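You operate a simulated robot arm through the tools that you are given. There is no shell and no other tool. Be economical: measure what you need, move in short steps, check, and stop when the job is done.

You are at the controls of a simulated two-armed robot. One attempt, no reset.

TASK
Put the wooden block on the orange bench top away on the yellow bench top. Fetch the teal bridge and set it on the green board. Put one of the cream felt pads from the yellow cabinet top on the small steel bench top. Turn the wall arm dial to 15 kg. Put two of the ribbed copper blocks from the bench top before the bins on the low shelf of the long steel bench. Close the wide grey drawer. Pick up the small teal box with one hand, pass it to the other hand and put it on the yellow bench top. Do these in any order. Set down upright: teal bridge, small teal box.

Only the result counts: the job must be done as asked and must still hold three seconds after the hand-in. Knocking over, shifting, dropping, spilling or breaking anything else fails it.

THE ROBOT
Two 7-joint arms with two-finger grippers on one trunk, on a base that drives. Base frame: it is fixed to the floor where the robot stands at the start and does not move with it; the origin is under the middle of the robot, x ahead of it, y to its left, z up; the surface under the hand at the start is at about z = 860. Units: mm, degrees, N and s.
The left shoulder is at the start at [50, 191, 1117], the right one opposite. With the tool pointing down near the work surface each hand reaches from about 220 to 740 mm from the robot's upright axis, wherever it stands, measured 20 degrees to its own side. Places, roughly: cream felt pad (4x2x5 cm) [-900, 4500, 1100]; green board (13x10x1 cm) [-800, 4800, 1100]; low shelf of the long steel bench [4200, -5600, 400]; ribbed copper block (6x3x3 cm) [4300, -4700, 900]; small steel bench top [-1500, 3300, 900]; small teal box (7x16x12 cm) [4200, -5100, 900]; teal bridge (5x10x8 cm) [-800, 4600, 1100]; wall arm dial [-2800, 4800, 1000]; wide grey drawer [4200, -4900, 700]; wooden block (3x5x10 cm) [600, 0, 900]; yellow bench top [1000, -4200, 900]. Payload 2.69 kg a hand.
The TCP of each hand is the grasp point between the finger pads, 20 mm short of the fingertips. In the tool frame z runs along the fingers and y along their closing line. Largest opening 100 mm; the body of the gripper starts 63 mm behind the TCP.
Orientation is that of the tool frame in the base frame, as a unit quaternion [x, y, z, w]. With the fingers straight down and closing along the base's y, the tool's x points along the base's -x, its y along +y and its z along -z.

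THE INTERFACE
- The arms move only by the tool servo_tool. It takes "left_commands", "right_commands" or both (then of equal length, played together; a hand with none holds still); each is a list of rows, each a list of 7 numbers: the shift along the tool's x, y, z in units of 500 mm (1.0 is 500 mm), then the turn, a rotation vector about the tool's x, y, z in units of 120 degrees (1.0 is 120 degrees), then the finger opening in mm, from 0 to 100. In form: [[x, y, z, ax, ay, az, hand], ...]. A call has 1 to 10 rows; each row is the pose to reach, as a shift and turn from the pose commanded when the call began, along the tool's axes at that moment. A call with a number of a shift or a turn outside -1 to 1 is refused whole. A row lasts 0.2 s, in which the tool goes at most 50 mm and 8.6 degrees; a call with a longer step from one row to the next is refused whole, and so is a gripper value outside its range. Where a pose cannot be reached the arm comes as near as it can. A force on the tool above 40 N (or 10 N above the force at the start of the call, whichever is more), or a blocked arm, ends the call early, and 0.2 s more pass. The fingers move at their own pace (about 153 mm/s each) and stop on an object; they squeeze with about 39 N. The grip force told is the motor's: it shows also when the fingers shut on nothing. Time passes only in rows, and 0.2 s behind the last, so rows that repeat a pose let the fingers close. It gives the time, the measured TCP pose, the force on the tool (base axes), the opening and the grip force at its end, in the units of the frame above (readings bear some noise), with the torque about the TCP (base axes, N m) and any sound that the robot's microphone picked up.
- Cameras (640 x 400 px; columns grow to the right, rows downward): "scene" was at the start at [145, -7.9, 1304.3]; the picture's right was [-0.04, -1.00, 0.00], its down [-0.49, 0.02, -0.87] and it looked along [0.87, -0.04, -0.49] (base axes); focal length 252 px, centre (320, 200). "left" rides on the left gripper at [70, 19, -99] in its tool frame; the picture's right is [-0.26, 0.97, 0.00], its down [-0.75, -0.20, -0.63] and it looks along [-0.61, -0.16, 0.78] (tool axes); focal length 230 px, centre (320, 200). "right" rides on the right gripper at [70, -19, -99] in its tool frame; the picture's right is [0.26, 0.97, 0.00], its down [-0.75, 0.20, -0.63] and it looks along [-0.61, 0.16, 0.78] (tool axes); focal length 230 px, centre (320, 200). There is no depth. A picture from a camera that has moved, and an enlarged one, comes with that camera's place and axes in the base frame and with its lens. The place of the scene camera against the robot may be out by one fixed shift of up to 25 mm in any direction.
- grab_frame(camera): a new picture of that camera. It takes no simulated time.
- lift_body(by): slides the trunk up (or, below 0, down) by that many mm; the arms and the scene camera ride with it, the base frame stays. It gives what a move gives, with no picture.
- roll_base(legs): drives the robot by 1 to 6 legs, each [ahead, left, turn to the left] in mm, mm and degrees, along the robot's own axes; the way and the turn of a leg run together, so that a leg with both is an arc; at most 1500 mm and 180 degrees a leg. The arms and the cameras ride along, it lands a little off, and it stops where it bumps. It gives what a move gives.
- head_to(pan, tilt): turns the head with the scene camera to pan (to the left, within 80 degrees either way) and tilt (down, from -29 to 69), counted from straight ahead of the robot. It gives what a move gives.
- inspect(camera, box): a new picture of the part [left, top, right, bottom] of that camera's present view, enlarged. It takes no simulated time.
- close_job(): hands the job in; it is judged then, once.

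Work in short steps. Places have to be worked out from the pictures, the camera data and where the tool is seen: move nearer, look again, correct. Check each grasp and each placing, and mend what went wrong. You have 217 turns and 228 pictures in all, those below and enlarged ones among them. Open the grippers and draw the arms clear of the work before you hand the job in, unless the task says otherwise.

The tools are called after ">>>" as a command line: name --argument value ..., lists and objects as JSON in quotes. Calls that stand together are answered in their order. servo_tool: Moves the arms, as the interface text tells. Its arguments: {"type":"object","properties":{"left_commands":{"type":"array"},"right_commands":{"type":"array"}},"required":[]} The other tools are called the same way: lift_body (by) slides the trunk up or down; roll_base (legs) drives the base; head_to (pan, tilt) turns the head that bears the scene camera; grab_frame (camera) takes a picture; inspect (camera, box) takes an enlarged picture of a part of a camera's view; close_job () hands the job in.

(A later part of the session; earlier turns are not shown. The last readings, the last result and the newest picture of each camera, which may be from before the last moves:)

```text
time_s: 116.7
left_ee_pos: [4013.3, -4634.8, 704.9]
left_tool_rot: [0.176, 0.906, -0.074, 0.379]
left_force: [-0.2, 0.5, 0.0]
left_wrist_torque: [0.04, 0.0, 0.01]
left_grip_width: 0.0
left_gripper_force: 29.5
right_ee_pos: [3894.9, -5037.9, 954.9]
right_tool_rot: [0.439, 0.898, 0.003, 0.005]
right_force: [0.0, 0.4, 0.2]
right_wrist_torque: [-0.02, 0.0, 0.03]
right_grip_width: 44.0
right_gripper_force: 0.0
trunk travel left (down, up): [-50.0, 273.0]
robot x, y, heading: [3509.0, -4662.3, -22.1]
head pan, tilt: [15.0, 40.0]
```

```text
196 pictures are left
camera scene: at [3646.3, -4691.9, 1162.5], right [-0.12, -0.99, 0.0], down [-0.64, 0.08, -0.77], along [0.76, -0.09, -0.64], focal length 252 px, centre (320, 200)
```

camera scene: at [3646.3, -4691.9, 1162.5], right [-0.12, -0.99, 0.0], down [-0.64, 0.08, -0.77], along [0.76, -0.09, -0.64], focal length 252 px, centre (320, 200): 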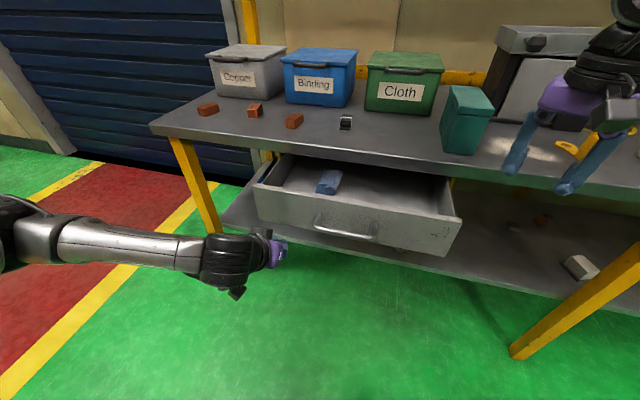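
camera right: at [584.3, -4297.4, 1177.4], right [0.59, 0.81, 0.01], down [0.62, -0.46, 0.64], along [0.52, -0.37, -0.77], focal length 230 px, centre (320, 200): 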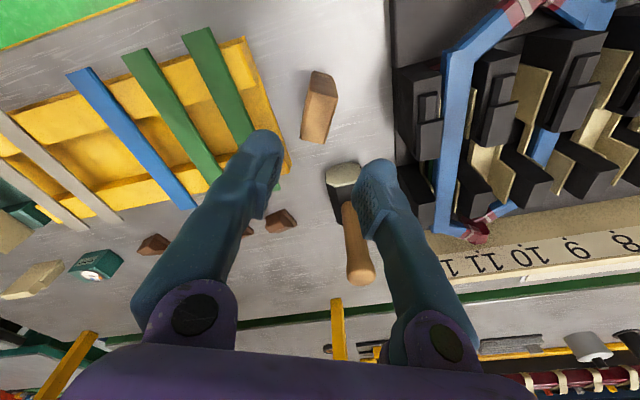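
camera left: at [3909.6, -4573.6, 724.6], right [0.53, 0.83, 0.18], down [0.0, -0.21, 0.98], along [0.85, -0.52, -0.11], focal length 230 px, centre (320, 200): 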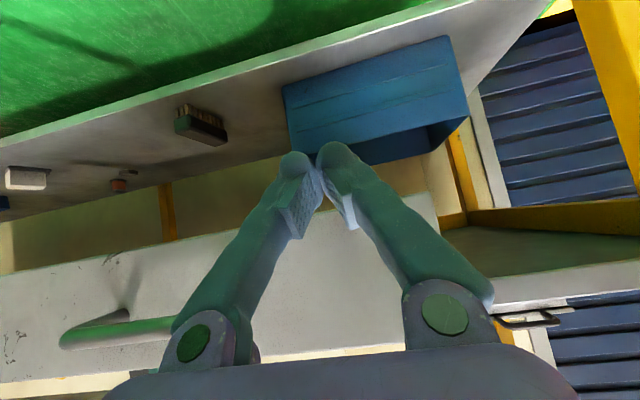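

From the wrist view the drawer panel spans about z 734–815, so I need to rise a little. I'll raise the trunk 60, then push forward in steps.

>>> lift_body --by 60

>>> servo_tool --left_commands '[[-0.035, 0, 0.036, 0, 0, 0, 0], [-0.07, 0, 0.071, 0, 0, 0, 0], [-0.084, 0, 0.085, 0, 0, 0, 0], [-0.105, 0, 0.107, 0, 0, 0, 0], [-0.126, 0, 0.128, 0, 0, 0, 0]]'

>>> grab_frame --camera "left"

>>> grab_frame --camera "scene"

```text
time_s: 117.7
left_ee_pos: [4013.1, -4634.5, 763.4]
left_tool_rot: [0.176, 0.906, -0.074, 0.379]
left_force: [-0.5, -0.3, 1.2]
left_wrist_torque: [0.03, 0.02, 0.01]
left_grip_width: 0.2
left_gripper_force: 29.5
right_ee_pos: [3896.0, -5039.0, 1015.4]
right_tool_rot: [0.439, 0.898, 0.004, 0.006]
right_force: [0.7, 0.1, -1.5]
right_wrist_torque: [-0.02, 0.0, 0.01]
right_grip_width: 43.9
right_gripper_force: 0.1
trunk travel left (down, up): [-110.0, 213.0]
robot x, y, heading: [3513.4, -4659.8, -21.8]
head pan, tilt: [15.0, 40.0]
```

```text
time_s: 118.9
left_ee_pos: [4097.1, -4669.5, 764.8]
left_tool_rot: [0.175, 0.906, -0.073, 0.378]
left_force: [-0.1, 0.0, -0.3]
left_wrist_torque: [0.07, 0.01, 0.02]
left_grip_width: 0.0
left_gripper_force: 30.4
right_ee_pos: [3894.9, -5039.2, 1014.5]
right_tool_rot: [0.44, 0.898, 0.003, 0.006]
right_force: [-0.5, 0.0, 0.5]
right_wrist_torque: [0.01, 0.03, 0.02]
right_grip_width: 44.0
right_gripper_force: 0.0
trunk travel left (down, up): [-110.0, 213.0]
robot x, y, heading: [3511.1, -4665.9, -22.0]
head pan, tilt: [15.0, 40.0]
```

```text
195 pictures are left
camera left: at [3993.6, -4607.5, 785.4], right [0.53, 0.83, 0.18], down [0.0, -0.21, 0.98], along [0.85, -0.52, -0.11], focal length 230 px, centre (320, 200)
```

left: 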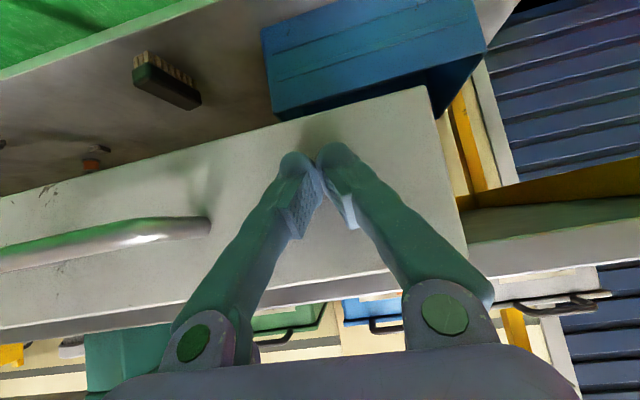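

```text
194 pictures are left
camera scene: at [3646.5, -4692.1, 1222.4], right [-0.12, -0.99, 0.0], down [-0.64, 0.08, -0.77], along [0.76, -0.09, -0.64], focal length 252 px, centre (320, 200)
```

scene: 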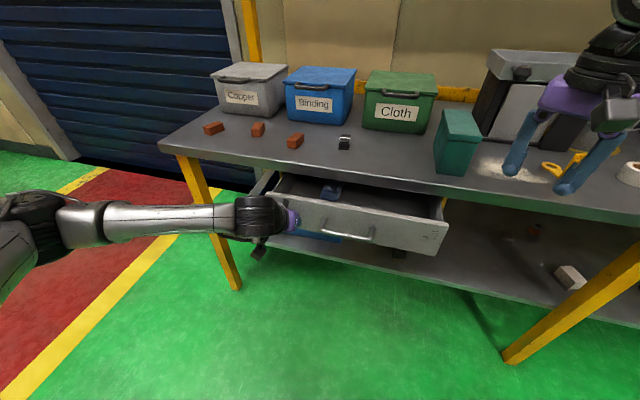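

The fingertips are at the panel. I'll go on pushing up to 180 mm further in gentle steps.

>>> servo_tool --left_commands '[[-0.025, 0, 0.026, 0, 0, 0, 0], [-0.05, 0, 0.052, 0, 0, 0, 0], [-0.076, 0, 0.077, 0, 0, 0, 0], [-0.101, 0, 0.103, 0, 0, 0, 0], [-0.126, 0, 0.128, 0, 0, 0, 0], [-0.147, 0, 0.149, 0, 0, 0, 0], [-0.168, 0, 0.17, 0, 0, 0, 0]]'

>>> grab_frame --camera "left"

>>> grab_frame --camera "scene"

```text
time_s: 120.5
left_ee_pos: [4198.1, -4711.3, 763.0]
left_tool_rot: [0.176, 0.908, -0.074, 0.374]
left_force: [-12.3, 4.9, 5.3]
left_wrist_torque: [-0.09, -0.05, -0.11]
left_grip_width: 0.0
left_gripper_force: 29.4
right_ee_pos: [3894.9, -5036.8, 1015.6]
right_tool_rot: [0.439, 0.899, 0.003, 0.005]
right_force: [0.1, 0.3, -1.1]
right_wrist_torque: [0.02, 0.0, 0.03]
right_grip_width: 44.2
right_gripper_force: 0.0
trunk travel left (down, up): [-110.0, 213.0]
robot x, y, heading: [3514.3, -4661.4, -21.9]
head pan, tilt: [15.0, 40.0]
stopped in row 7 (left hand): the force on the tool passed its limit at 44 N (the readings are from after the stop); the commanded pose is now the measured one
```

```text
193 pictures are left
camera left: at [4094.8, -4650.5, 783.9], right [0.53, 0.83, 0.18], down [0.01, -0.22, 0.98], along [0.85, -0.52, -0.12], focal length 230 px, centre (320, 200)
```

left: 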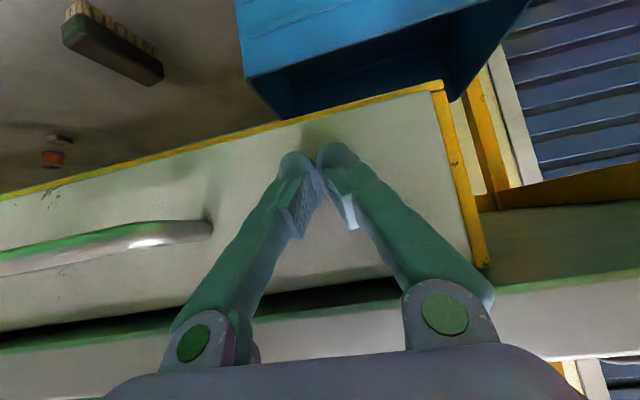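

```text
192 pictures are left
camera scene: at [3645.2, -4691.2, 1222.7], right [-0.12, -0.99, 0.0], down [-0.64, 0.08, -0.77], along [0.76, -0.09, -0.64], focal length 252 px, centre (320, 200)
```

scene: 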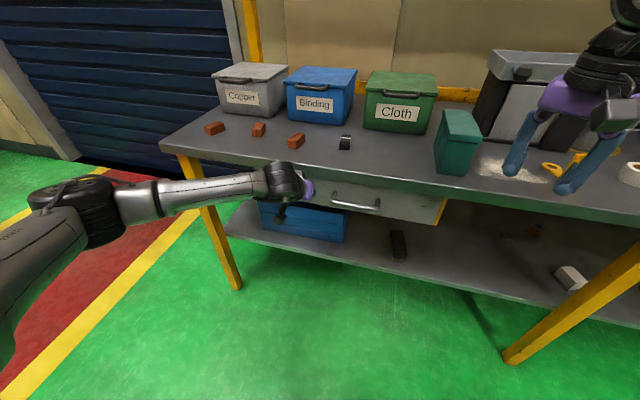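

The drawer met a stop at 44 N and looks shut within its yellow frame. One more small push will confirm the stop.

>>> servo_tool --left_commands '[[-0.014, 0, 0.014, 0, 0, 0, 0], [-0.028, 0, 0.028, 0, 0, 0, 0], [-0.042, 0, 0.042, 0, 0, 0, 0]]'

>>> inspect --camera "left" --box '[340, 70, 540, 290]'

```text
time_s: 120.8
left_ee_pos: [4197.6, -4713.5, 760.4]
left_tool_rot: [0.176, 0.91, -0.072, 0.369]
left_force: [-16.5, 6.8, 5.1]
left_wrist_torque: [-0.05, -0.12, 0.01]
left_grip_width: 6.2
left_gripper_force: 29.3
right_ee_pos: [3894.5, -5037.4, 1015.1]
right_tool_rot: [0.437, 0.899, 0.003, 0.006]
right_force: [-0.8, -0.1, 0.1]
right_wrist_torque: [-0.01, 0.01, -0.03]
right_grip_width: 44.0
right_gripper_force: 0.0
trunk travel left (down, up): [-110.0, 213.0]
robot x, y, heading: [3507.6, -4662.0, -21.9]
head pan, tilt: [15.0, 40.0]
stopped in row 1 (left hand): the force on the tool passed its limit at 50 N (the readings are from after the stop); the commanded pose is now the measured one
```

```text
1.82 times, centred on (440, 180) of left
camera zoom: at [4094.8, -4651.2, 782.1], right [0.53, 0.83, 0.18], down [0.02, -0.22, 0.98], along [0.84, -0.52, -0.13], focal length 418 px, centre (102, 236)
```

zoom: 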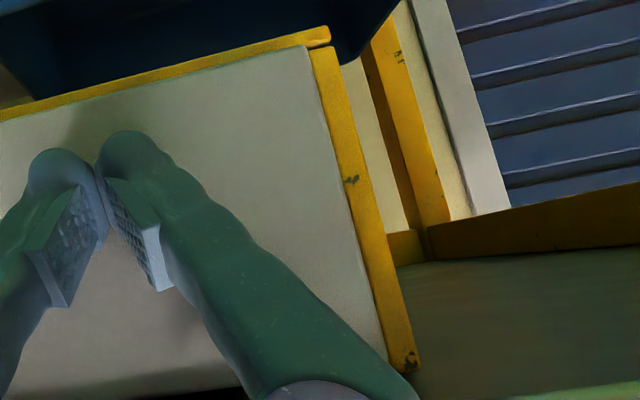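

It is shut firmly. I'll draw the left arm back, up, and return it to pointing down.

>>> servo_tool --left_commands '[[0.065, 0, -0.063, 0, 0, 0, 0], [0.13, 0, -0.126, 0, 0, 0, 0], [0.195, 0, -0.189, 0, 0, 0, 0], [0.26, 0, -0.252, 0, 0.054, 0, 0], [0.288, 0, -0.278, 0, 0.108, 0, 0], [0.22, 0, -0.348, 0, 0.162, 0, 50], [0.152, 0, -0.418, 0, 0.216, 0, 70], [0.084, 0, -0.488, 0, 0.27, 0, 90], [0.016, 0, -0.558, 0, 0.324, 0, 100], [-0.052, 0, -0.628, 0, 0.367, 0, 100]]'

>>> grab_frame --camera "scene"

>>> grab_frame --camera "left"

```text
time_s: 123.0
left_ee_pos: [4012.8, -4639.4, 1003.5]
left_tool_rot: [0.191, 0.982, -0.001, 0.001]
left_force: [-0.4, 0.2, -0.4]
left_wrist_torque: [0.01, -0.04, 0.01]
left_grip_width: 99.9
left_gripper_force: 0.0
right_ee_pos: [3895.0, -5039.1, 1014.0]
right_tool_rot: [0.437, 0.899, 0.004, 0.005]
right_force: [-0.8, -0.2, 0.7]
right_wrist_torque: [-0.06, 0.0, 0.02]
right_grip_width: 44.3
right_gripper_force: 0.1
trunk travel left (down, up): [-110.0, 213.0]
robot x, y, heading: [3512.2, -4662.7, -22.1]
head pan, tilt: [15.0, 40.0]
```

```text
190 pictures are left
camera scene: at [3645.3, -4691.6, 1222.5], right [-0.12, -0.99, 0.0], down [-0.64, 0.08, -0.77], along [0.76, -0.09, -0.64], focal length 252 px, centre (320, 200)
```

scene: 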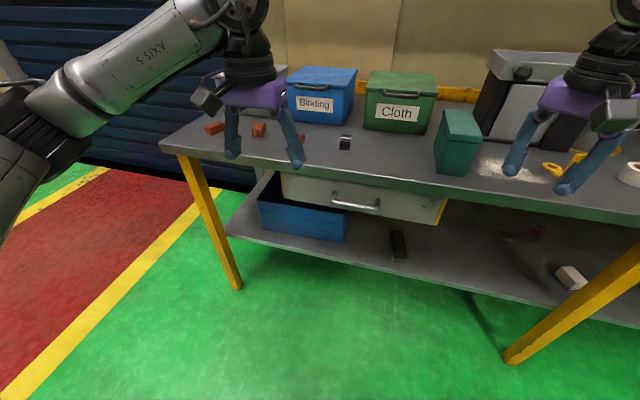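

```text
189 pictures are left
camera left: at [3954.5, -4596.5, 1102.6], right [0.6, 0.8, 0.0], down [0.62, -0.47, 0.63], along [0.51, -0.38, -0.77], focal length 230 px, centre (320, 200)
```

left: 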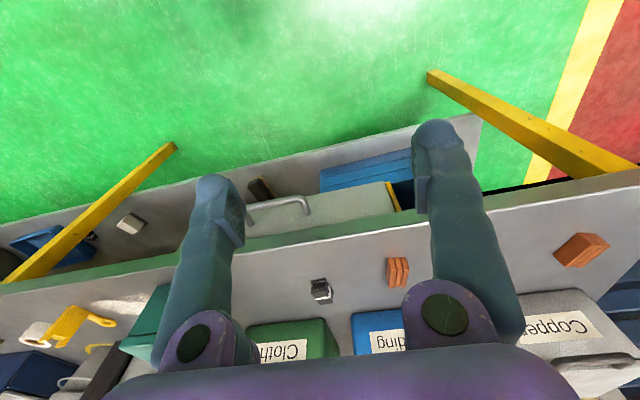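

The drawer is done. For the copper blocks I raise the trunk 110 and roll 200 nearer.

>>> lift_body --by 110

>>> roll_base --legs '[[200, 0, 0]]'

>>> grab_frame --camera "left"

>>> grab_frame --camera "scene"

```text
time_s: 124.5
left_ee_pos: [4013.4, -4639.8, 1111.9]
left_tool_rot: [0.191, 0.982, 0.0, 0.001]
left_force: [0.2, 0.7, -0.2]
left_wrist_torque: [-0.01, 0.02, -0.01]
left_grip_width: 100.0
left_gripper_force: 0.1
right_ee_pos: [3895.1, -5037.8, 1124.1]
right_tool_rot: [0.437, 0.899, 0.003, 0.006]
right_force: [0.1, -0.1, -0.6]
right_wrist_torque: [0.02, -0.05, 0.0]
right_grip_width: 44.3
right_gripper_force: 0.0
trunk travel left (down, up): [-220.0, 103.0]
robot x, y, heading: [3512.0, -4662.6, -21.8]
head pan, tilt: [15.0, 40.0]
```

```text
time_s: 126.1
left_ee_pos: [4196.8, -4712.2, 1112.1]
left_tool_rot: [0.19, 0.982, -0.001, 0.002]
left_force: [0.1, 0.4, 0.0]
left_wrist_torque: [0.01, 0.04, 0.0]
left_grip_width: 100.0
left_gripper_force: 0.0
right_ee_pos: [4080.8, -5112.3, 1124.3]
right_tool_rot: [0.437, 0.899, 0.003, 0.006]
right_force: [0.4, 1.1, -0.1]
right_wrist_torque: [0.03, 0.02, 0.02]
right_grip_width: 44.0
right_gripper_force: 0.1
trunk travel left (down, up): [-220.0, 103.0]
robot x, y, heading: [3692.9, -4739.2, -21.8]
head pan, tilt: [15.0, 40.0]
```

```text
188 pictures are left
camera left: at [4139.6, -4669.6, 1211.3], right [0.6, 0.8, 0.0], down [0.62, -0.46, 0.63], along [0.51, -0.38, -0.77], focal length 230 px, centre (320, 200)
```

left: 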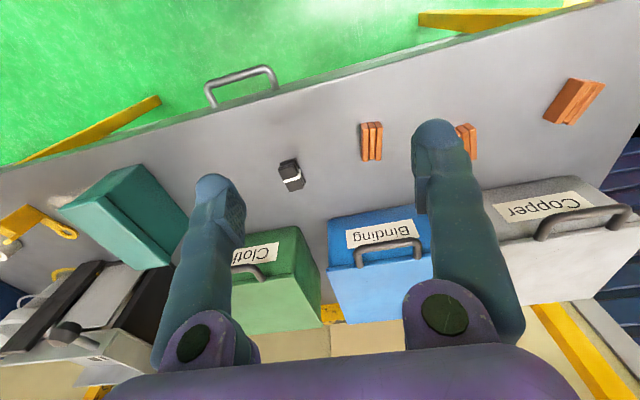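

```text
187 pictures are left
camera scene: at [3830.7, -4765.1, 1332.4], right [-0.12, -0.99, 0.0], down [-0.64, 0.08, -0.77], along [0.76, -0.09, -0.64], focal length 252 px, centre (320, 200)
```

scene: 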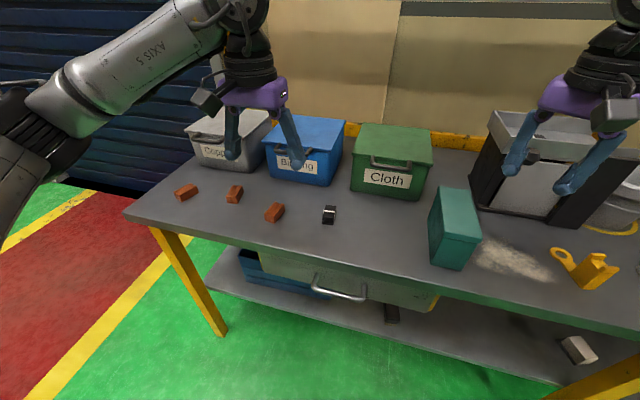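

I zoom on the nearest copper block in the left view to get its pose.

>>> inspect --camera "left" --box '[330, 100, 410, 180]'

```text
5.00 times, centred on (370, 140) of left
camera zoom: at [4139.6, -4669.6, 1211.3], right [0.6, 0.8, 0.0], down [0.62, -0.46, 0.63], along [0.51, -0.38, -0.77], focal length 1150 px, centre (70, 500)
```

zoom: 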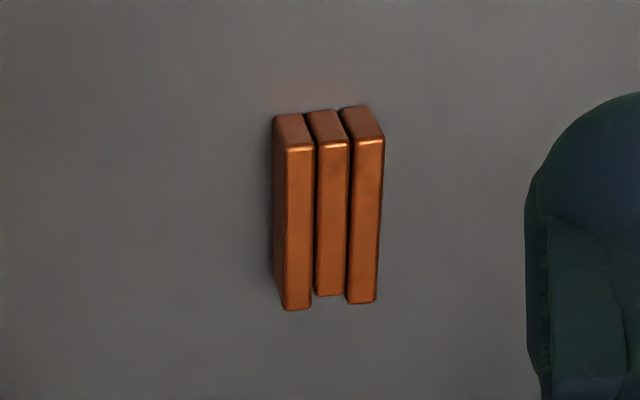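

Block 3's top centre is at (4314.5, -4700.5), its long axis at -30°. I'll move the left hand above it with 8° more yaw.

>>> servo_tool --left_commands '[[-0.052, 0.027, 0.04, 0, 0, 0.017, 70], [-0.105, 0.055, 0.08, 0, 0, 0.034, 70], [-0.158, 0.082, 0.13, 0, 0, 0.05, 70], [-0.21, 0.11, 0.19, 0, 0, 0.067, 70], [-0.21, 0.11, 0.244, 0, 0, 0.067, 70], [-0.21, 0.11, 0.3, 0, 0, 0.067, 70]]'

>>> grab_frame --camera "left"

```text
time_s: 127.5
left_ee_pos: [4315.3, -4699.5, 962.0]
left_tool_rot: [0.257, 0.966, -0.001, 0.002]
left_force: [0.0, -0.5, -0.3]
left_wrist_torque: [0.01, -0.03, -0.01]
left_grip_width: 70.1
left_gripper_force: 0.1
right_ee_pos: [4079.1, -5110.3, 1123.8]
right_tool_rot: [0.438, 0.899, 0.004, 0.005]
right_force: [0.5, 0.3, -0.3]
right_wrist_torque: [-0.02, 0.01, 0.01]
right_grip_width: 44.1
right_gripper_force: 0.0
trunk travel left (down, up): [-220.0, 103.0]
robot x, y, heading: [3694.5, -4733.2, -21.7]
head pan, tilt: [15.0, 40.0]
```

```text
185 pictures are left
camera left: at [4264.4, -4649.6, 1060.8], right [0.71, 0.71, 0.0], down [0.55, -0.55, 0.63], along [0.45, -0.45, -0.77], focal length 230 px, centre (320, 200)
```

left: 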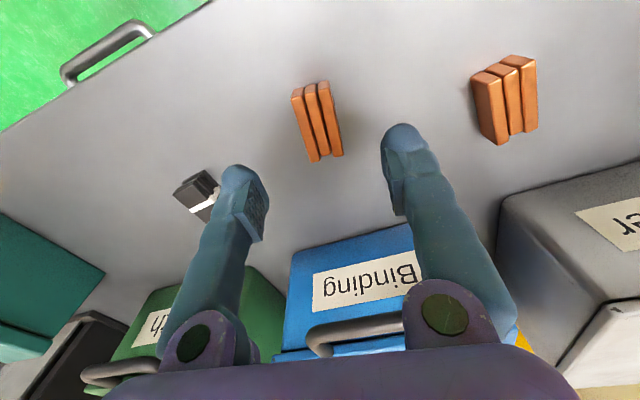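

Aligned. I descend to z 883, close and lift.

>>> servo_tool --left_commands '[[-0.0, 0, 0.08, 0, 0, 0, 70], [0, 0, 0.14, 0, 0, 0, 70], [0, 0, 0.156, 0, 0, 0, 70], [0, 0, 0.156, 0, 0, 0, 0], [0, 0, 0.156, 0, 0, 0, 0], [0, 0, 0.156, 0, 0, 0, 0], [0, 0, 0.08, 0, 0, 0, 0], [0, 0, 0, 0, 0, 0, 0], [0, 0, -0.08, 0, 0, 0, 0], [0, 0, -0.17, 0, 0, 0, 0]]'

>>> grab_frame --camera "left"

>>> grab_frame --camera "right"

```text
time_s: 129.7
left_ee_pos: [4313.8, -4702.5, 1046.5]
left_tool_rot: [0.259, 0.966, 0.0, 0.002]
left_force: [0.3, 0.1, -2.9]
left_wrist_torque: [-0.01, -0.03, 0.0]
left_grip_width: 28.7
left_gripper_force: 38.8
right_ee_pos: [4079.5, -5111.9, 1124.6]
right_tool_rot: [0.437, 0.899, 0.003, 0.005]
right_force: [0.1, -0.4, 0.7]
right_wrist_torque: [-0.01, 0.0, 0.0]
right_grip_width: 43.9
right_gripper_force: 0.0
trunk travel left (down, up): [-220.0, 103.0]
robot x, y, heading: [3693.3, -4735.6, -21.7]
head pan, tilt: [15.0, 40.0]
```

```text
184 pictures are left
camera left: at [4262.6, -4651.8, 1145.8], right [0.71, 0.71, 0.0], down [0.55, -0.55, 0.63], along [0.45, -0.45, -0.77], focal length 230 px, centre (320, 200)
```

left: 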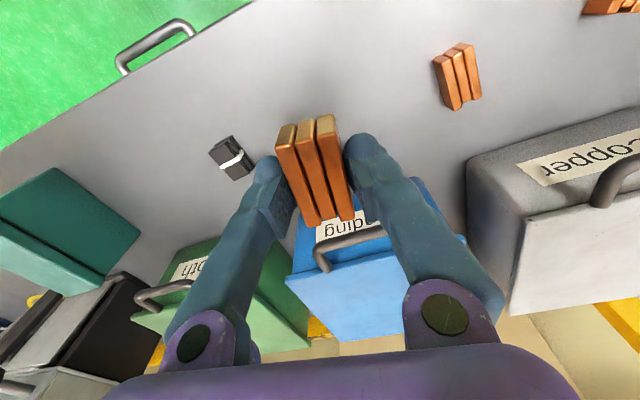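

```text
183 pictures are left
camera right: at [4019.7, -5068.5, 1221.7], right [0.6, 0.8, 0.01], down [0.61, -0.47, 0.64], along [0.51, -0.38, -0.77], focal length 230 px, centre (320, 200)
```

right: 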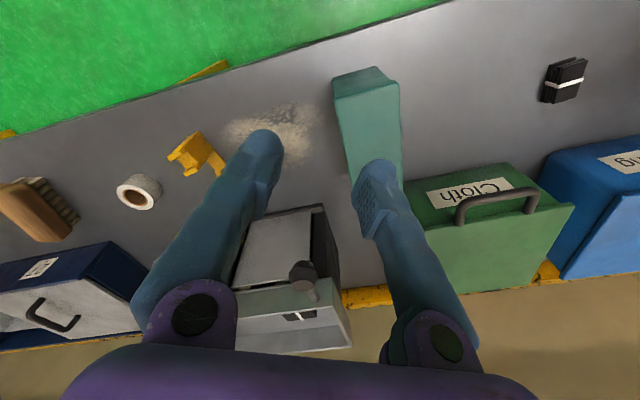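

Block gripped (28.7 mm). Block 2 is near (4399, -4589), so I strafe left 547 to bring it before the right hand.

>>> roll_base --legs '[[0, 547, 0]]'

>>> grab_frame --camera "right"

```text
time_s: 135.0
left_ee_pos: [4516.8, -4187.2, 1045.8]
left_tool_rot: [0.256, 0.967, -0.001, 0.001]
left_force: [0.0, -0.6, -2.3]
left_wrist_torque: [0.01, -0.03, -0.01]
left_grip_width: 29.1
left_gripper_force: 39.3
right_ee_pos: [4285.8, -4597.2, 1124.6]
right_tool_rot: [0.435, 0.901, 0.003, 0.005]
right_force: [-0.1, -0.1, 0.3]
right_wrist_torque: [-0.03, -0.01, -0.03]
right_grip_width: 43.7
right_gripper_force: 0.0
trunk travel left (down, up): [-220.0, 103.0]
robot x, y, heading: [3894.9, -4224.1, -21.6]
head pan, tilt: [15.0, 40.0]
```

```text
182 pictures are left
camera right: at [4224.8, -4554.7, 1221.6], right [0.6, 0.8, 0.01], down [0.62, -0.46, 0.64], along [0.52, -0.37, -0.77], focal length 230 px, centre (320, 200)
```

right: 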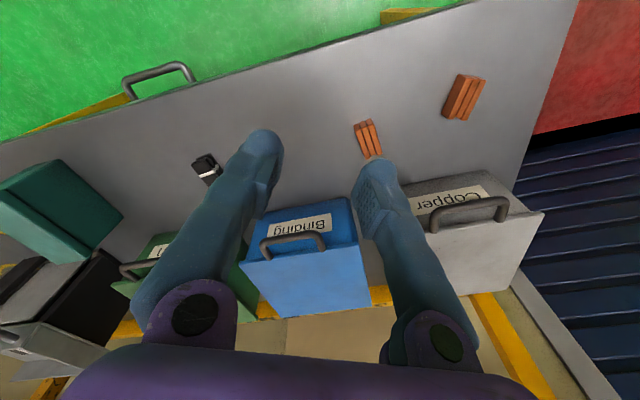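

I zoom on block 2 for its pose.

>>> inspect --camera "right" --box '[328, 97, 408, 177]'

```text
5.00 times, centred on (368, 137) of right
camera zoom: at [4224.8, -4554.7, 1221.6], right [0.6, 0.8, 0.01], down [0.62, -0.46, 0.64], along [0.52, -0.37, -0.77], focal length 1150 px, centre (80, 515)
```

zoom: 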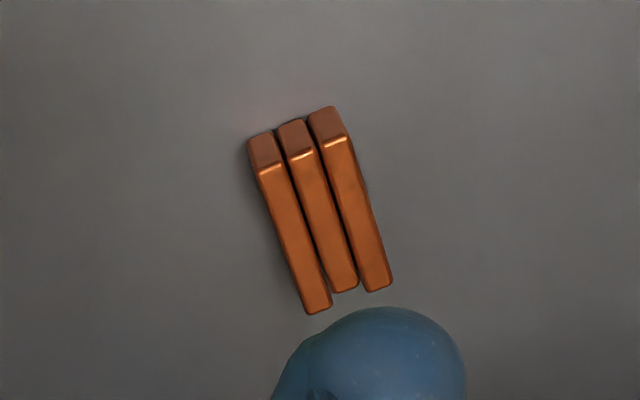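

Block 2: centre (4401.7, -4585), long axis about -13.5°. I move the right hand above it and untwist it 38°.

>>> servo_tool --right_commands '[[-0.025, 0.04, 0.05, 0, 0, -0.063, 70], [-0.05, 0.079, 0.1, 0, 0, -0.127, 70], [-0.075, 0.118, 0.16, 0, 0, -0.19, 70], [-0.1, 0.157, 0.22, 0, 0, -0.254, 70], [-0.125, 0.197, 0.27, 0, 0, -0.317, 70], [-0.125, 0.197, 0.325, 0, 0, -0.317, 70]]'

>>> grab_frame --camera "right"

```text
time_s: 136.4
left_ee_pos: [4516.5, -4187.4, 1045.1]
left_tool_rot: [0.255, 0.967, -0.001, 0.001]
left_force: [-1.4, 0.2, -3.3]
left_wrist_torque: [0.01, 0.02, -0.01]
left_grip_width: 29.2
left_gripper_force: 39.2
right_ee_pos: [4404.2, -4584.1, 964.1]
right_tool_rot: [0.116, 0.993, 0.002, 0.005]
right_force: [0.1, 0.2, 0.5]
right_wrist_torque: [-0.01, 0.02, 0.01]
right_grip_width: 70.2
right_gripper_force: 0.1
trunk travel left (down, up): [-220.0, 103.0]
robot x, y, heading: [3897.6, -4224.5, -21.6]
head pan, tilt: [15.0, 40.0]
```

```text
180 pictures are left
camera right: at [4329.6, -4587.8, 1060.2], right [-0.03, 1.0, 0.0], down [0.77, 0.02, 0.64], along [0.64, 0.02, -0.77], focal length 230 px, centre (320, 200)
```

right: 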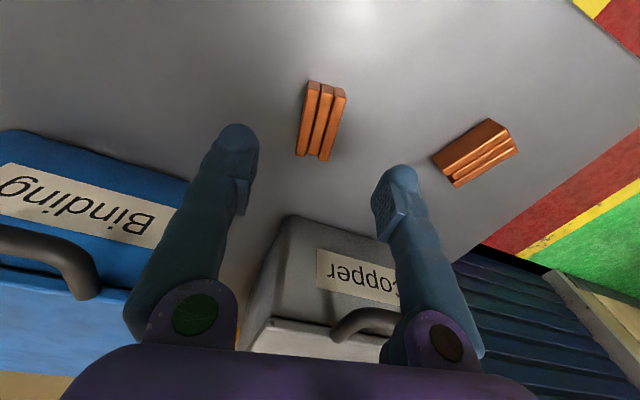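

Lined up, 8 mm off along the long axis. I correct that, descend, grip and lift.

>>> servo_tool --right_commands '[[0.014, 0, 0.08, 0, 0, 0, 70], [0.014, 0, 0.14, 0, 0, 0, 70], [0.014, 0, 0.161, 0, 0, 0, 70], [0.014, 0, 0.161, 0, 0, 0, 0], [0.014, 0, 0.161, 0, 0, 0, 0], [0.014, 0, 0.161, 0, 0, 0, 0], [0.014, 0, 0.08, 0, 0, 0, 0], [0.014, 0, 0, 0, 0, 0, 0], [0.014, 0, -0.08, 0, 0, 0, 0], [0.014, 0, -0.16, 0, 0, 0, 0]]'

>>> grab_frame --camera "right"

```text
time_s: 138.6
left_ee_pos: [4516.5, -4187.0, 1046.1]
left_tool_rot: [0.256, 0.967, -0.001, 0.003]
left_force: [0.6, 0.5, -2.5]
left_wrist_torque: [-0.03, -0.01, -0.02]
left_grip_width: 29.0
left_gripper_force: 39.1
right_ee_pos: [4394.5, -4581.5, 1041.9]
right_tool_rot: [0.118, 0.993, 0.001, 0.005]
right_force: [-1.6, -0.2, -2.5]
right_wrist_torque: [-0.03, 0.01, 0.0]
right_grip_width: 28.8
right_gripper_force: 39.2
trunk travel left (down, up): [-220.0, 103.0]
robot x, y, heading: [3895.0, -4222.7, -21.5]
head pan, tilt: [15.0, 40.0]
```

```text
179 pictures are left
camera right: at [4320.7, -4584.6, 1140.5], right [-0.03, 1.0, 0.0], down [0.77, 0.02, 0.64], along [0.64, 0.02, -0.77], focal length 230 px, centre (320, 200)
```

right: 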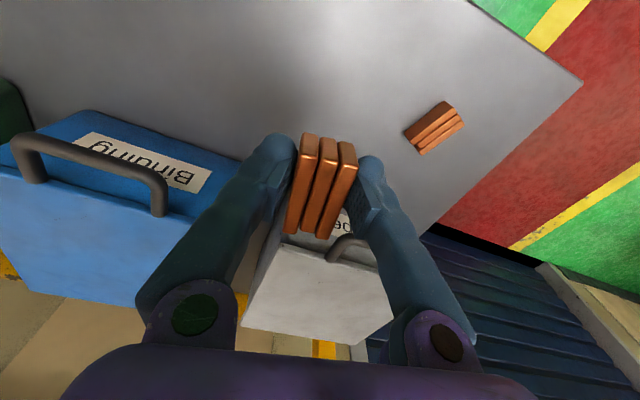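

Both blocks are held. I back off 300 and strafe right 742 to face the free stretch of the low shelf, then lower the trunk for a look.

>>> roll_base --legs '[[-300, 0, 0], [0, -742, 0]]'

>>> lift_body --by -210

>>> head_to --pan -15 --tilt 38

>>> grab_frame --camera "scene"

```text
time_s: 147.3
left_ee_pos: [3959.1, -4794.8, 1046.2]
left_tool_rot: [0.264, 0.965, -0.001, 0.001]
left_force: [-0.3, -0.6, -2.8]
left_wrist_torque: [0.0, -0.02, -0.01]
left_grip_width: 29.2
left_gripper_force: 38.9
right_ee_pos: [3830.9, -5187.8, 1043.4]
right_tool_rot: [0.125, 0.992, 0.001, 0.006]
right_force: [-0.4, -0.6, -3.3]
right_wrist_torque: [0.01, 0.04, 0.02]
right_grip_width: 28.9
right_gripper_force: 39.2
trunk travel left (down, up): [-220.0, 103.0]
robot x, y, heading: [3336.4, -4822.4, -22.5]
head pan, tilt: [15.0, 40.0]
```

```text
time_s: 149.5
left_ee_pos: [3958.1, -4793.6, 835.8]
left_tool_rot: [0.263, 0.965, -0.002, 0.001]
left_force: [0.2, -0.4, -1.9]
left_wrist_torque: [0.0, -0.04, -0.02]
left_grip_width: 29.1
left_gripper_force: 39.3
right_ee_pos: [3830.5, -5188.2, 833.0]
right_tool_rot: [0.125, 0.992, 0.0, 0.006]
right_force: [0.5, -0.1, -2.0]
right_wrist_torque: [0.02, 0.03, 0.01]
right_grip_width: 28.7
right_gripper_force: 38.8
trunk travel left (down, up): [-10.0, 313.0]
robot x, y, heading: [3338.6, -4823.8, -22.5]
head pan, tilt: [15.0, 40.0]
```

```text
time_s: 150.5
left_ee_pos: [3958.7, -4793.8, 835.6]
left_tool_rot: [0.263, 0.965, -0.002, 0.002]
left_force: [-0.3, 0.0, -3.0]
left_wrist_torque: [0.01, -0.02, 0.03]
left_grip_width: 29.2
left_gripper_force: 38.9
right_ee_pos: [3830.3, -5188.7, 832.6]
right_tool_rot: [0.125, 0.992, 0.002, 0.005]
right_force: [-0.1, 0.7, -3.2]
right_wrist_torque: [0.03, 0.0, 0.0]
right_grip_width: 28.6
right_gripper_force: 39.1
trunk travel left (down, up): [-10.0, 313.0]
robot x, y, heading: [3331.5, -4824.3, -22.4]
head pan, tilt: [-15.0, 38.0]
```

```text
178 pictures are left
camera scene: at [3458.3, -4893.3, 1125.3], right [-0.61, -0.8, 0.0], down [-0.49, 0.37, -0.79], along [0.63, -0.48, -0.62], focal length 252 px, centre (320, 200)
```

scene: 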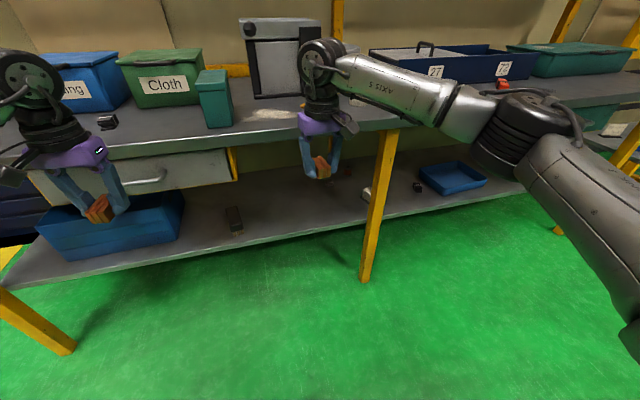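

I lower and pitch the right hand to go under the bench edge, while the left hand rises clear above bench height.

>>> servo_tool --right_commands '[[0.037, 0, 0.068, 0, -0.047, 0, 0], [0.074, 0, 0.136, 0, -0.094, 0, 0], [0.111, 0, 0.204, 0, -0.141, 0, 0], [0.148, 0, 0.272, 0, -0.188, 0, 0], [0.185, 0, 0.34, 0, -0.235, 0, 0], [0.222, 0, 0.408, 0, -0.282, 0, 0], [0.259, 0, 0.476, 0, -0.329, 0, 0], [0.296, 0, 0.546, 0, -0.375, 0, 0]]' --left_commands '[[0, 0, -0.06, 0, 0, 0, 0], [0, 0, -0.12, 0, 0, 0, 0], [0, 0, -0.18, 0, 0, 0, 0], [0, 0, -0.24, 0, 0, 0, 0], [0, 0, -0.3, 0, 0, 0, 0], [0, 0, -0.36, 0, 0, 0, 0], [0, 0, -0.42, 0, 0, 0, 0], [0, 0, -0.44, 0, 0, 0, 0]]'

>>> grab_frame --camera "right"

>>> grab_frame --camera "scene"

```text
time_s: 152.3
left_ee_pos: [3956.9, -4795.1, 1058.0]
left_tool_rot: [0.265, 0.964, -0.001, 0.002]
left_force: [0.9, 0.0, -3.2]
left_wrist_torque: [0.0, 0.03, 0.0]
left_grip_width: 29.1
left_gripper_force: 38.8
right_ee_pos: [3709.3, -5154.8, 592.2]
right_tool_rot: [0.118, 0.932, -0.04, 0.341]
right_force: [1.4, 0.0, -2.3]
right_wrist_torque: [0.0, 0.05, -0.03]
right_grip_width: 29.0
right_gripper_force: 39.3
right hand out of reach, approached as far as the arm can: row 8
trunk travel left (down, up): [-10.0, 313.0]
robot x, y, heading: [3340.0, -4824.2, -22.3]
head pan, tilt: [-15.0, 38.0]
```

```text
177 pictures are left
camera right: at [3590.3, -5145.1, 621.8], right [0.05, 0.99, -0.16], down [0.21, 0.15, 0.97], along [0.98, -0.08, -0.2], focal length 230 px, centre (320, 200)
```

right: 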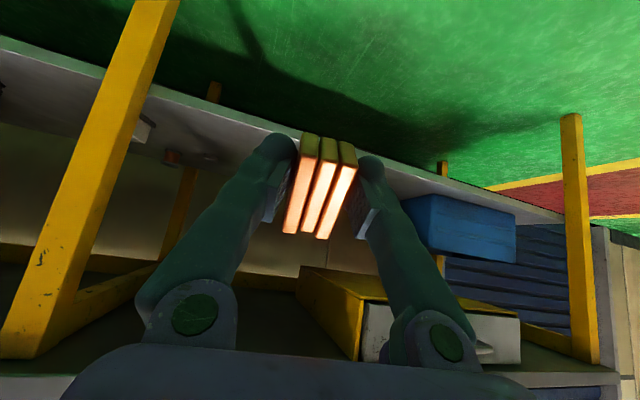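

```text
176 pictures are left
camera scene: at [3458.2, -4893.3, 1125.4], right [-0.61, -0.79, 0.0], down [-0.49, 0.37, -0.79], along [0.63, -0.48, -0.62], focal length 252 px, centre (320, 200)
```

scene: 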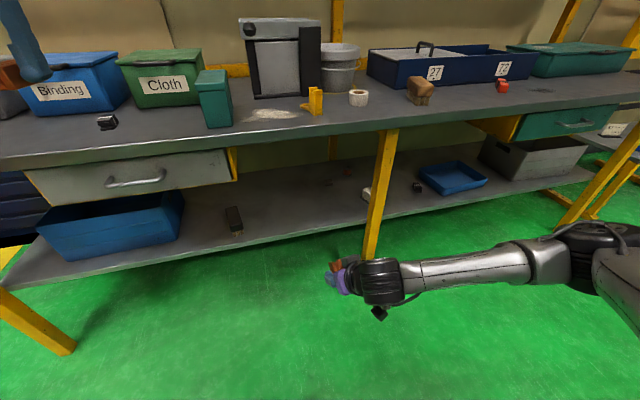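

To fix the shelf's height I zoom in the right view.

>>> inspect --camera "right" --box '[130, 90, 330, 200]'

>>> inspect --camera "scene" --box '[200, 140, 400, 260]'

```text
3.20 times, centred on (230, 145) of right
camera zoom: at [3590.3, -5145.1, 621.8], right [0.05, 0.99, -0.16], down [0.21, 0.15, 0.97], along [0.98, -0.08, -0.2], focal length 736 px, centre (608, 376)
```

zoom: 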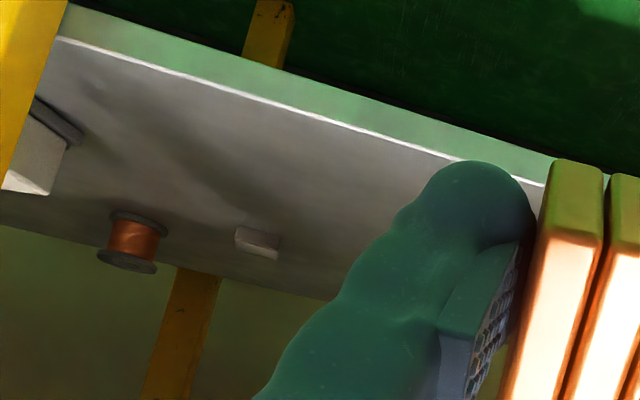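

```text
3.20 times, centred on (300, 200) of scene
camera zoom: at [3458.2, -4893.3, 1125.4], right [-0.61, -0.79, 0.0], down [-0.49, 0.37, -0.79], along [0.63, -0.48, -0.62], focal length 807 px, centre (384, 200)
```

zoom: 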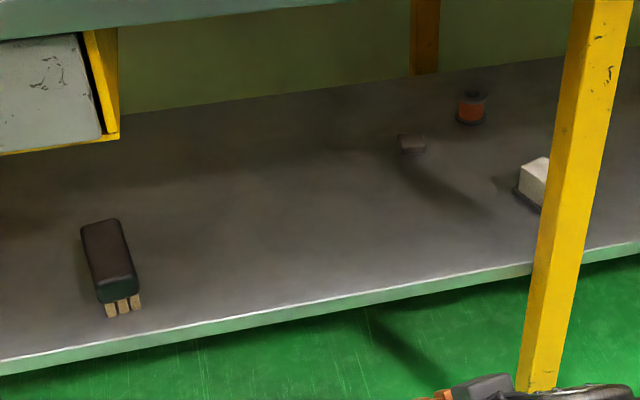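

The shelf's top is at about z 395 with its front edge about 77 mm behind the bench edge. I roll forward 250 with the right hand low and the left hand high.

>>> roll_base --legs '[[250, 0, 0]]'

>>> grab_frame --camera "right"

>>> grab_frame --camera "scene"

```text
time_s: 154.1
left_ee_pos: [4192.2, -4887.6, 1056.8]
left_tool_rot: [0.261, 0.965, -0.001, 0.001]
left_force: [0.6, -0.5, -3.1]
left_wrist_torque: [-0.03, 0.01, -0.03]
left_grip_width: 29.0
left_gripper_force: 38.2
right_ee_pos: [3945.3, -5250.9, 591.5]
right_tool_rot: [0.117, 0.932, -0.04, 0.341]
right_force: [0.2, -0.3, -2.4]
right_wrist_torque: [0.0, 0.06, -0.02]
right_grip_width: 29.1
right_gripper_force: 39.2
trunk travel left (down, up): [-10.0, 313.0]
robot x, y, heading: [3571.1, -4912.7, -22.1]
head pan, tilt: [-15.0, 38.0]
```

```text
173 pictures are left
camera right: at [3826.7, -5240.1, 622.0], right [0.05, 0.99, -0.16], down [0.21, 0.15, 0.97], along [0.98, -0.08, -0.2], focal length 230 px, centre (320, 200)
```

right: 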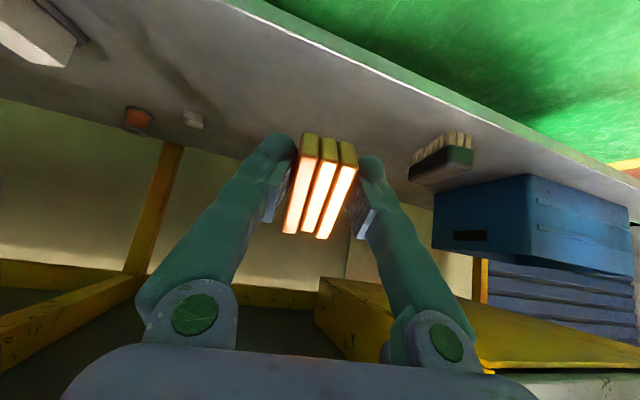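

```text
172 pictures are left
camera scene: at [3693.3, -4988.9, 1125.3], right [-0.6, -0.8, 0.0], down [-0.49, 0.37, -0.79], along [0.63, -0.48, -0.62], focal length 252 px, centre (320, 200)
```

scene: 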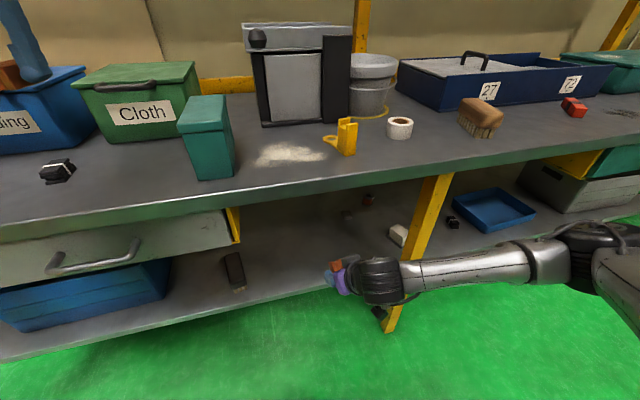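

I now lower and advance the right hand over the shelf, staying above it, then look.

>>> servo_tool --right_commands '[[0.058, 0, 0.069, 0, 0, 0, 0], [0.079, 0, 0.156, 0, 0, 0, 0], [0.01, 0, 0.214, 0, 0, 0, 0], [-0.053, 0, 0.279, 0, 0, 0, 0], [-0.115, 0, 0.345, 0, 0, 0, 0], [-0.15, 0, 0.413, 0, 0, 0, 0]]'

>>> grab_frame --camera "right"

>>> grab_frame --camera "scene"

```text
time_s: 155.5
left_ee_pos: [4192.5, -4887.5, 1056.8]
left_tool_rot: [0.262, 0.965, -0.002, 0.001]
left_force: [0.9, -0.5, -3.0]
left_wrist_torque: [0.04, -0.03, 0.03]
left_grip_width: 28.6
left_gripper_force: 39.0
right_ee_pos: [4129.9, -5293.9, 486.1]
right_tool_rot: [0.116, 0.932, -0.041, 0.34]
right_force: [0.3, -0.7, -2.5]
right_wrist_torque: [0.03, 0.0, 0.04]
right_grip_width: 28.9
right_gripper_force: 39.2
right hand out of reach, approached as far as the arm can: row 1, 2
trunk travel left (down, up): [-10.0, 313.0]
robot x, y, heading: [3574.7, -4916.2, -22.0]
head pan, tilt: [-15.0, 38.0]
```

```text
171 pictures are left
camera right: at [4010.5, -5283.4, 515.5], right [0.04, 0.99, -0.16], down [0.21, 0.15, 0.97], along [0.98, -0.08, -0.2], focal length 230 px, centre (320, 200)
```

right: 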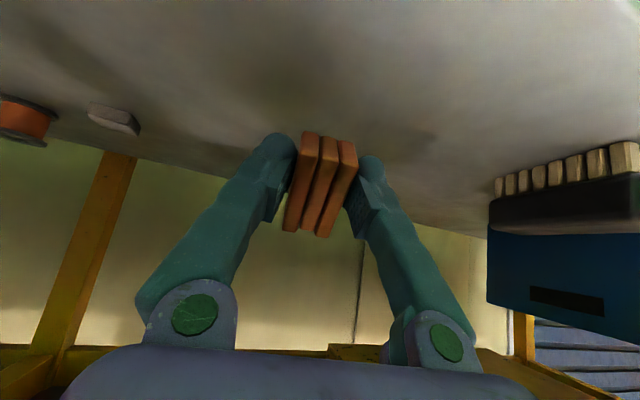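

```text
170 pictures are left
camera scene: at [3693.3, -4988.8, 1125.3], right [-0.6, -0.8, 0.0], down [-0.49, 0.37, -0.79], along [0.63, -0.48, -0.62], focal length 252 px, centre (320, 200)
```

scene: 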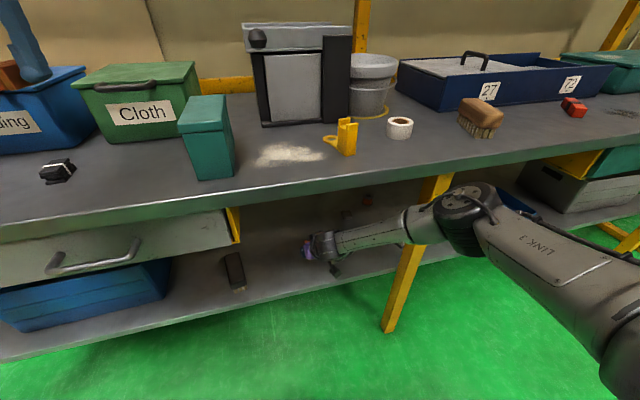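

Block is over free shelf, nothing nearby. I creep down to contact.

>>> servo_tool --right_commands '[[0.026, 0, 0.031, 0, 0, 0, 0], [0.045, 0, 0.054, 0, 0, 0, 0], [0.057, 0, 0.067, 0, 0, 0, 0], [0.066, 0, 0.078, 0, 0, 0, 0], [0.075, 0, 0.089, 0, 0, 0, 0], [0.084, 0, 0.1, 0, 0, 0, 0], [0.093, 0, 0.11, 0, 0, 0, 0], [0.102, 0, 0.121, 0, 0, 0, 0]]'

>>> grab_frame --camera "right"

```text
time_s: 157.1
left_ee_pos: [4193.2, -4887.9, 1055.9]
left_tool_rot: [0.261, 0.965, 0.0, 0.002]
left_force: [0.0, -1.0, -2.9]
left_wrist_torque: [-0.06, 0.02, 0.01]
left_grip_width: 29.2
left_gripper_force: 39.0
right_ee_pos: [4136.0, -5296.7, 420.5]
right_tool_rot: [0.116, 0.93, -0.041, 0.347]
right_force: [-2.3, 1.3, 15.3]
right_wrist_torque: [-0.24, 0.2, -0.16]
right_grip_width: 28.8
right_gripper_force: 38.9
trunk travel left (down, up): [-10.0, 313.0]
robot x, y, heading: [3572.5, -4920.7, -22.2]
head pan, tilt: [-15.0, 38.0]
stopped in row 7 (right hand): the force on the tool passed its limit at 78 N (the readings are from after the stop); the commanded pose is now the measured one
```

```text
169 pictures are left
camera right: at [4016.2, -5286.2, 449.6], right [0.05, 0.99, -0.16], down [0.2, 0.15, 0.97], along [0.98, -0.08, -0.19], focal length 230 px, centre (320, 200)
```

right: 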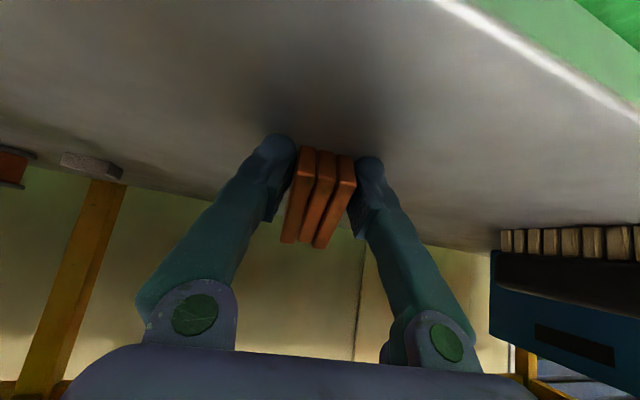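

Contact at z 420. I open the fingers and withdraw along the finger axis.

>>> servo_tool --right_commands '[[0, 0, 0, 0, 0, 0, 40], [0, 0, 0, 0, 0, 0, 60], [0, 0, 0, 0, 0, 0, 60], [0, 0, -0.06, 0, 0, 0, 60], [0, 0, -0.14, 0, 0, 0, 60], [0, 0, -0.22, 0, 0, 0, 60]]'

>>> grab_frame --camera "right"

>>> grab_frame --camera "scene"

```text
time_s: 158.5
left_ee_pos: [4192.6, -4887.7, 1056.4]
left_tool_rot: [0.262, 0.965, -0.001, 0.002]
left_force: [0.7, 0.3, -2.5]
left_wrist_torque: [-0.04, -0.01, 0.0]
left_grip_width: 28.8
left_gripper_force: 39.1
right_ee_pos: [4064.7, -5278.3, 501.2]
right_tool_rot: [0.117, 0.93, -0.041, 0.346]
right_force: [0.1, -0.3, -0.4]
right_wrist_torque: [0.02, -0.02, -0.01]
right_grip_width: 59.9
right_gripper_force: 0.2
trunk travel left (down, up): [-10.0, 313.0]
robot x, y, heading: [3576.0, -4918.3, -22.4]
head pan, tilt: [-15.0, 38.0]
```

```text
168 pictures are left
camera right: at [3944.2, -5268.6, 529.8], right [0.05, 0.99, -0.16], down [0.2, 0.15, 0.97], along [0.98, -0.08, -0.19], focal length 230 px, centre (320, 200)
```

right: 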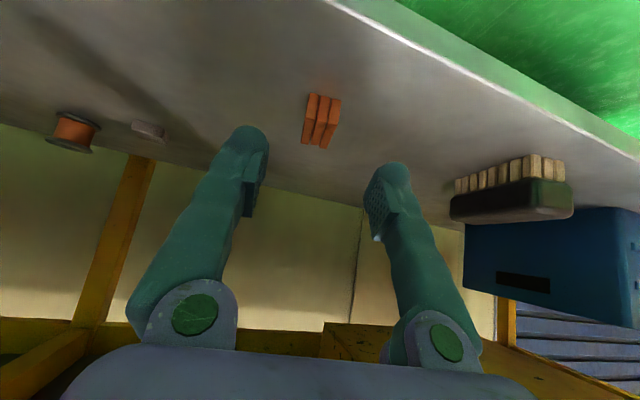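

```text
167 pictures are left
camera scene: at [3692.8, -4988.7, 1125.4], right [-0.6, -0.8, 0.0], down [-0.49, 0.37, -0.79], along [0.63, -0.48, -0.62], focal length 252 px, centre (320, 200)
```

scene: 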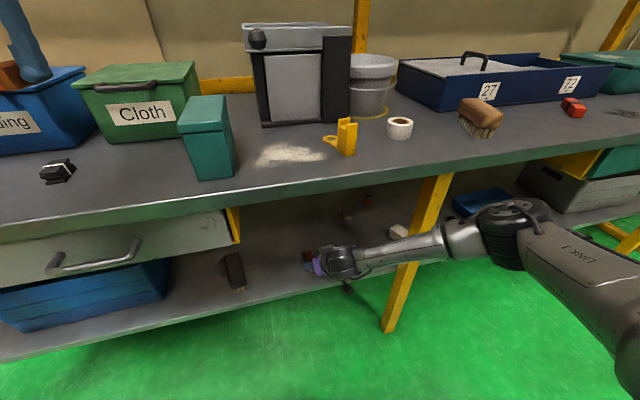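

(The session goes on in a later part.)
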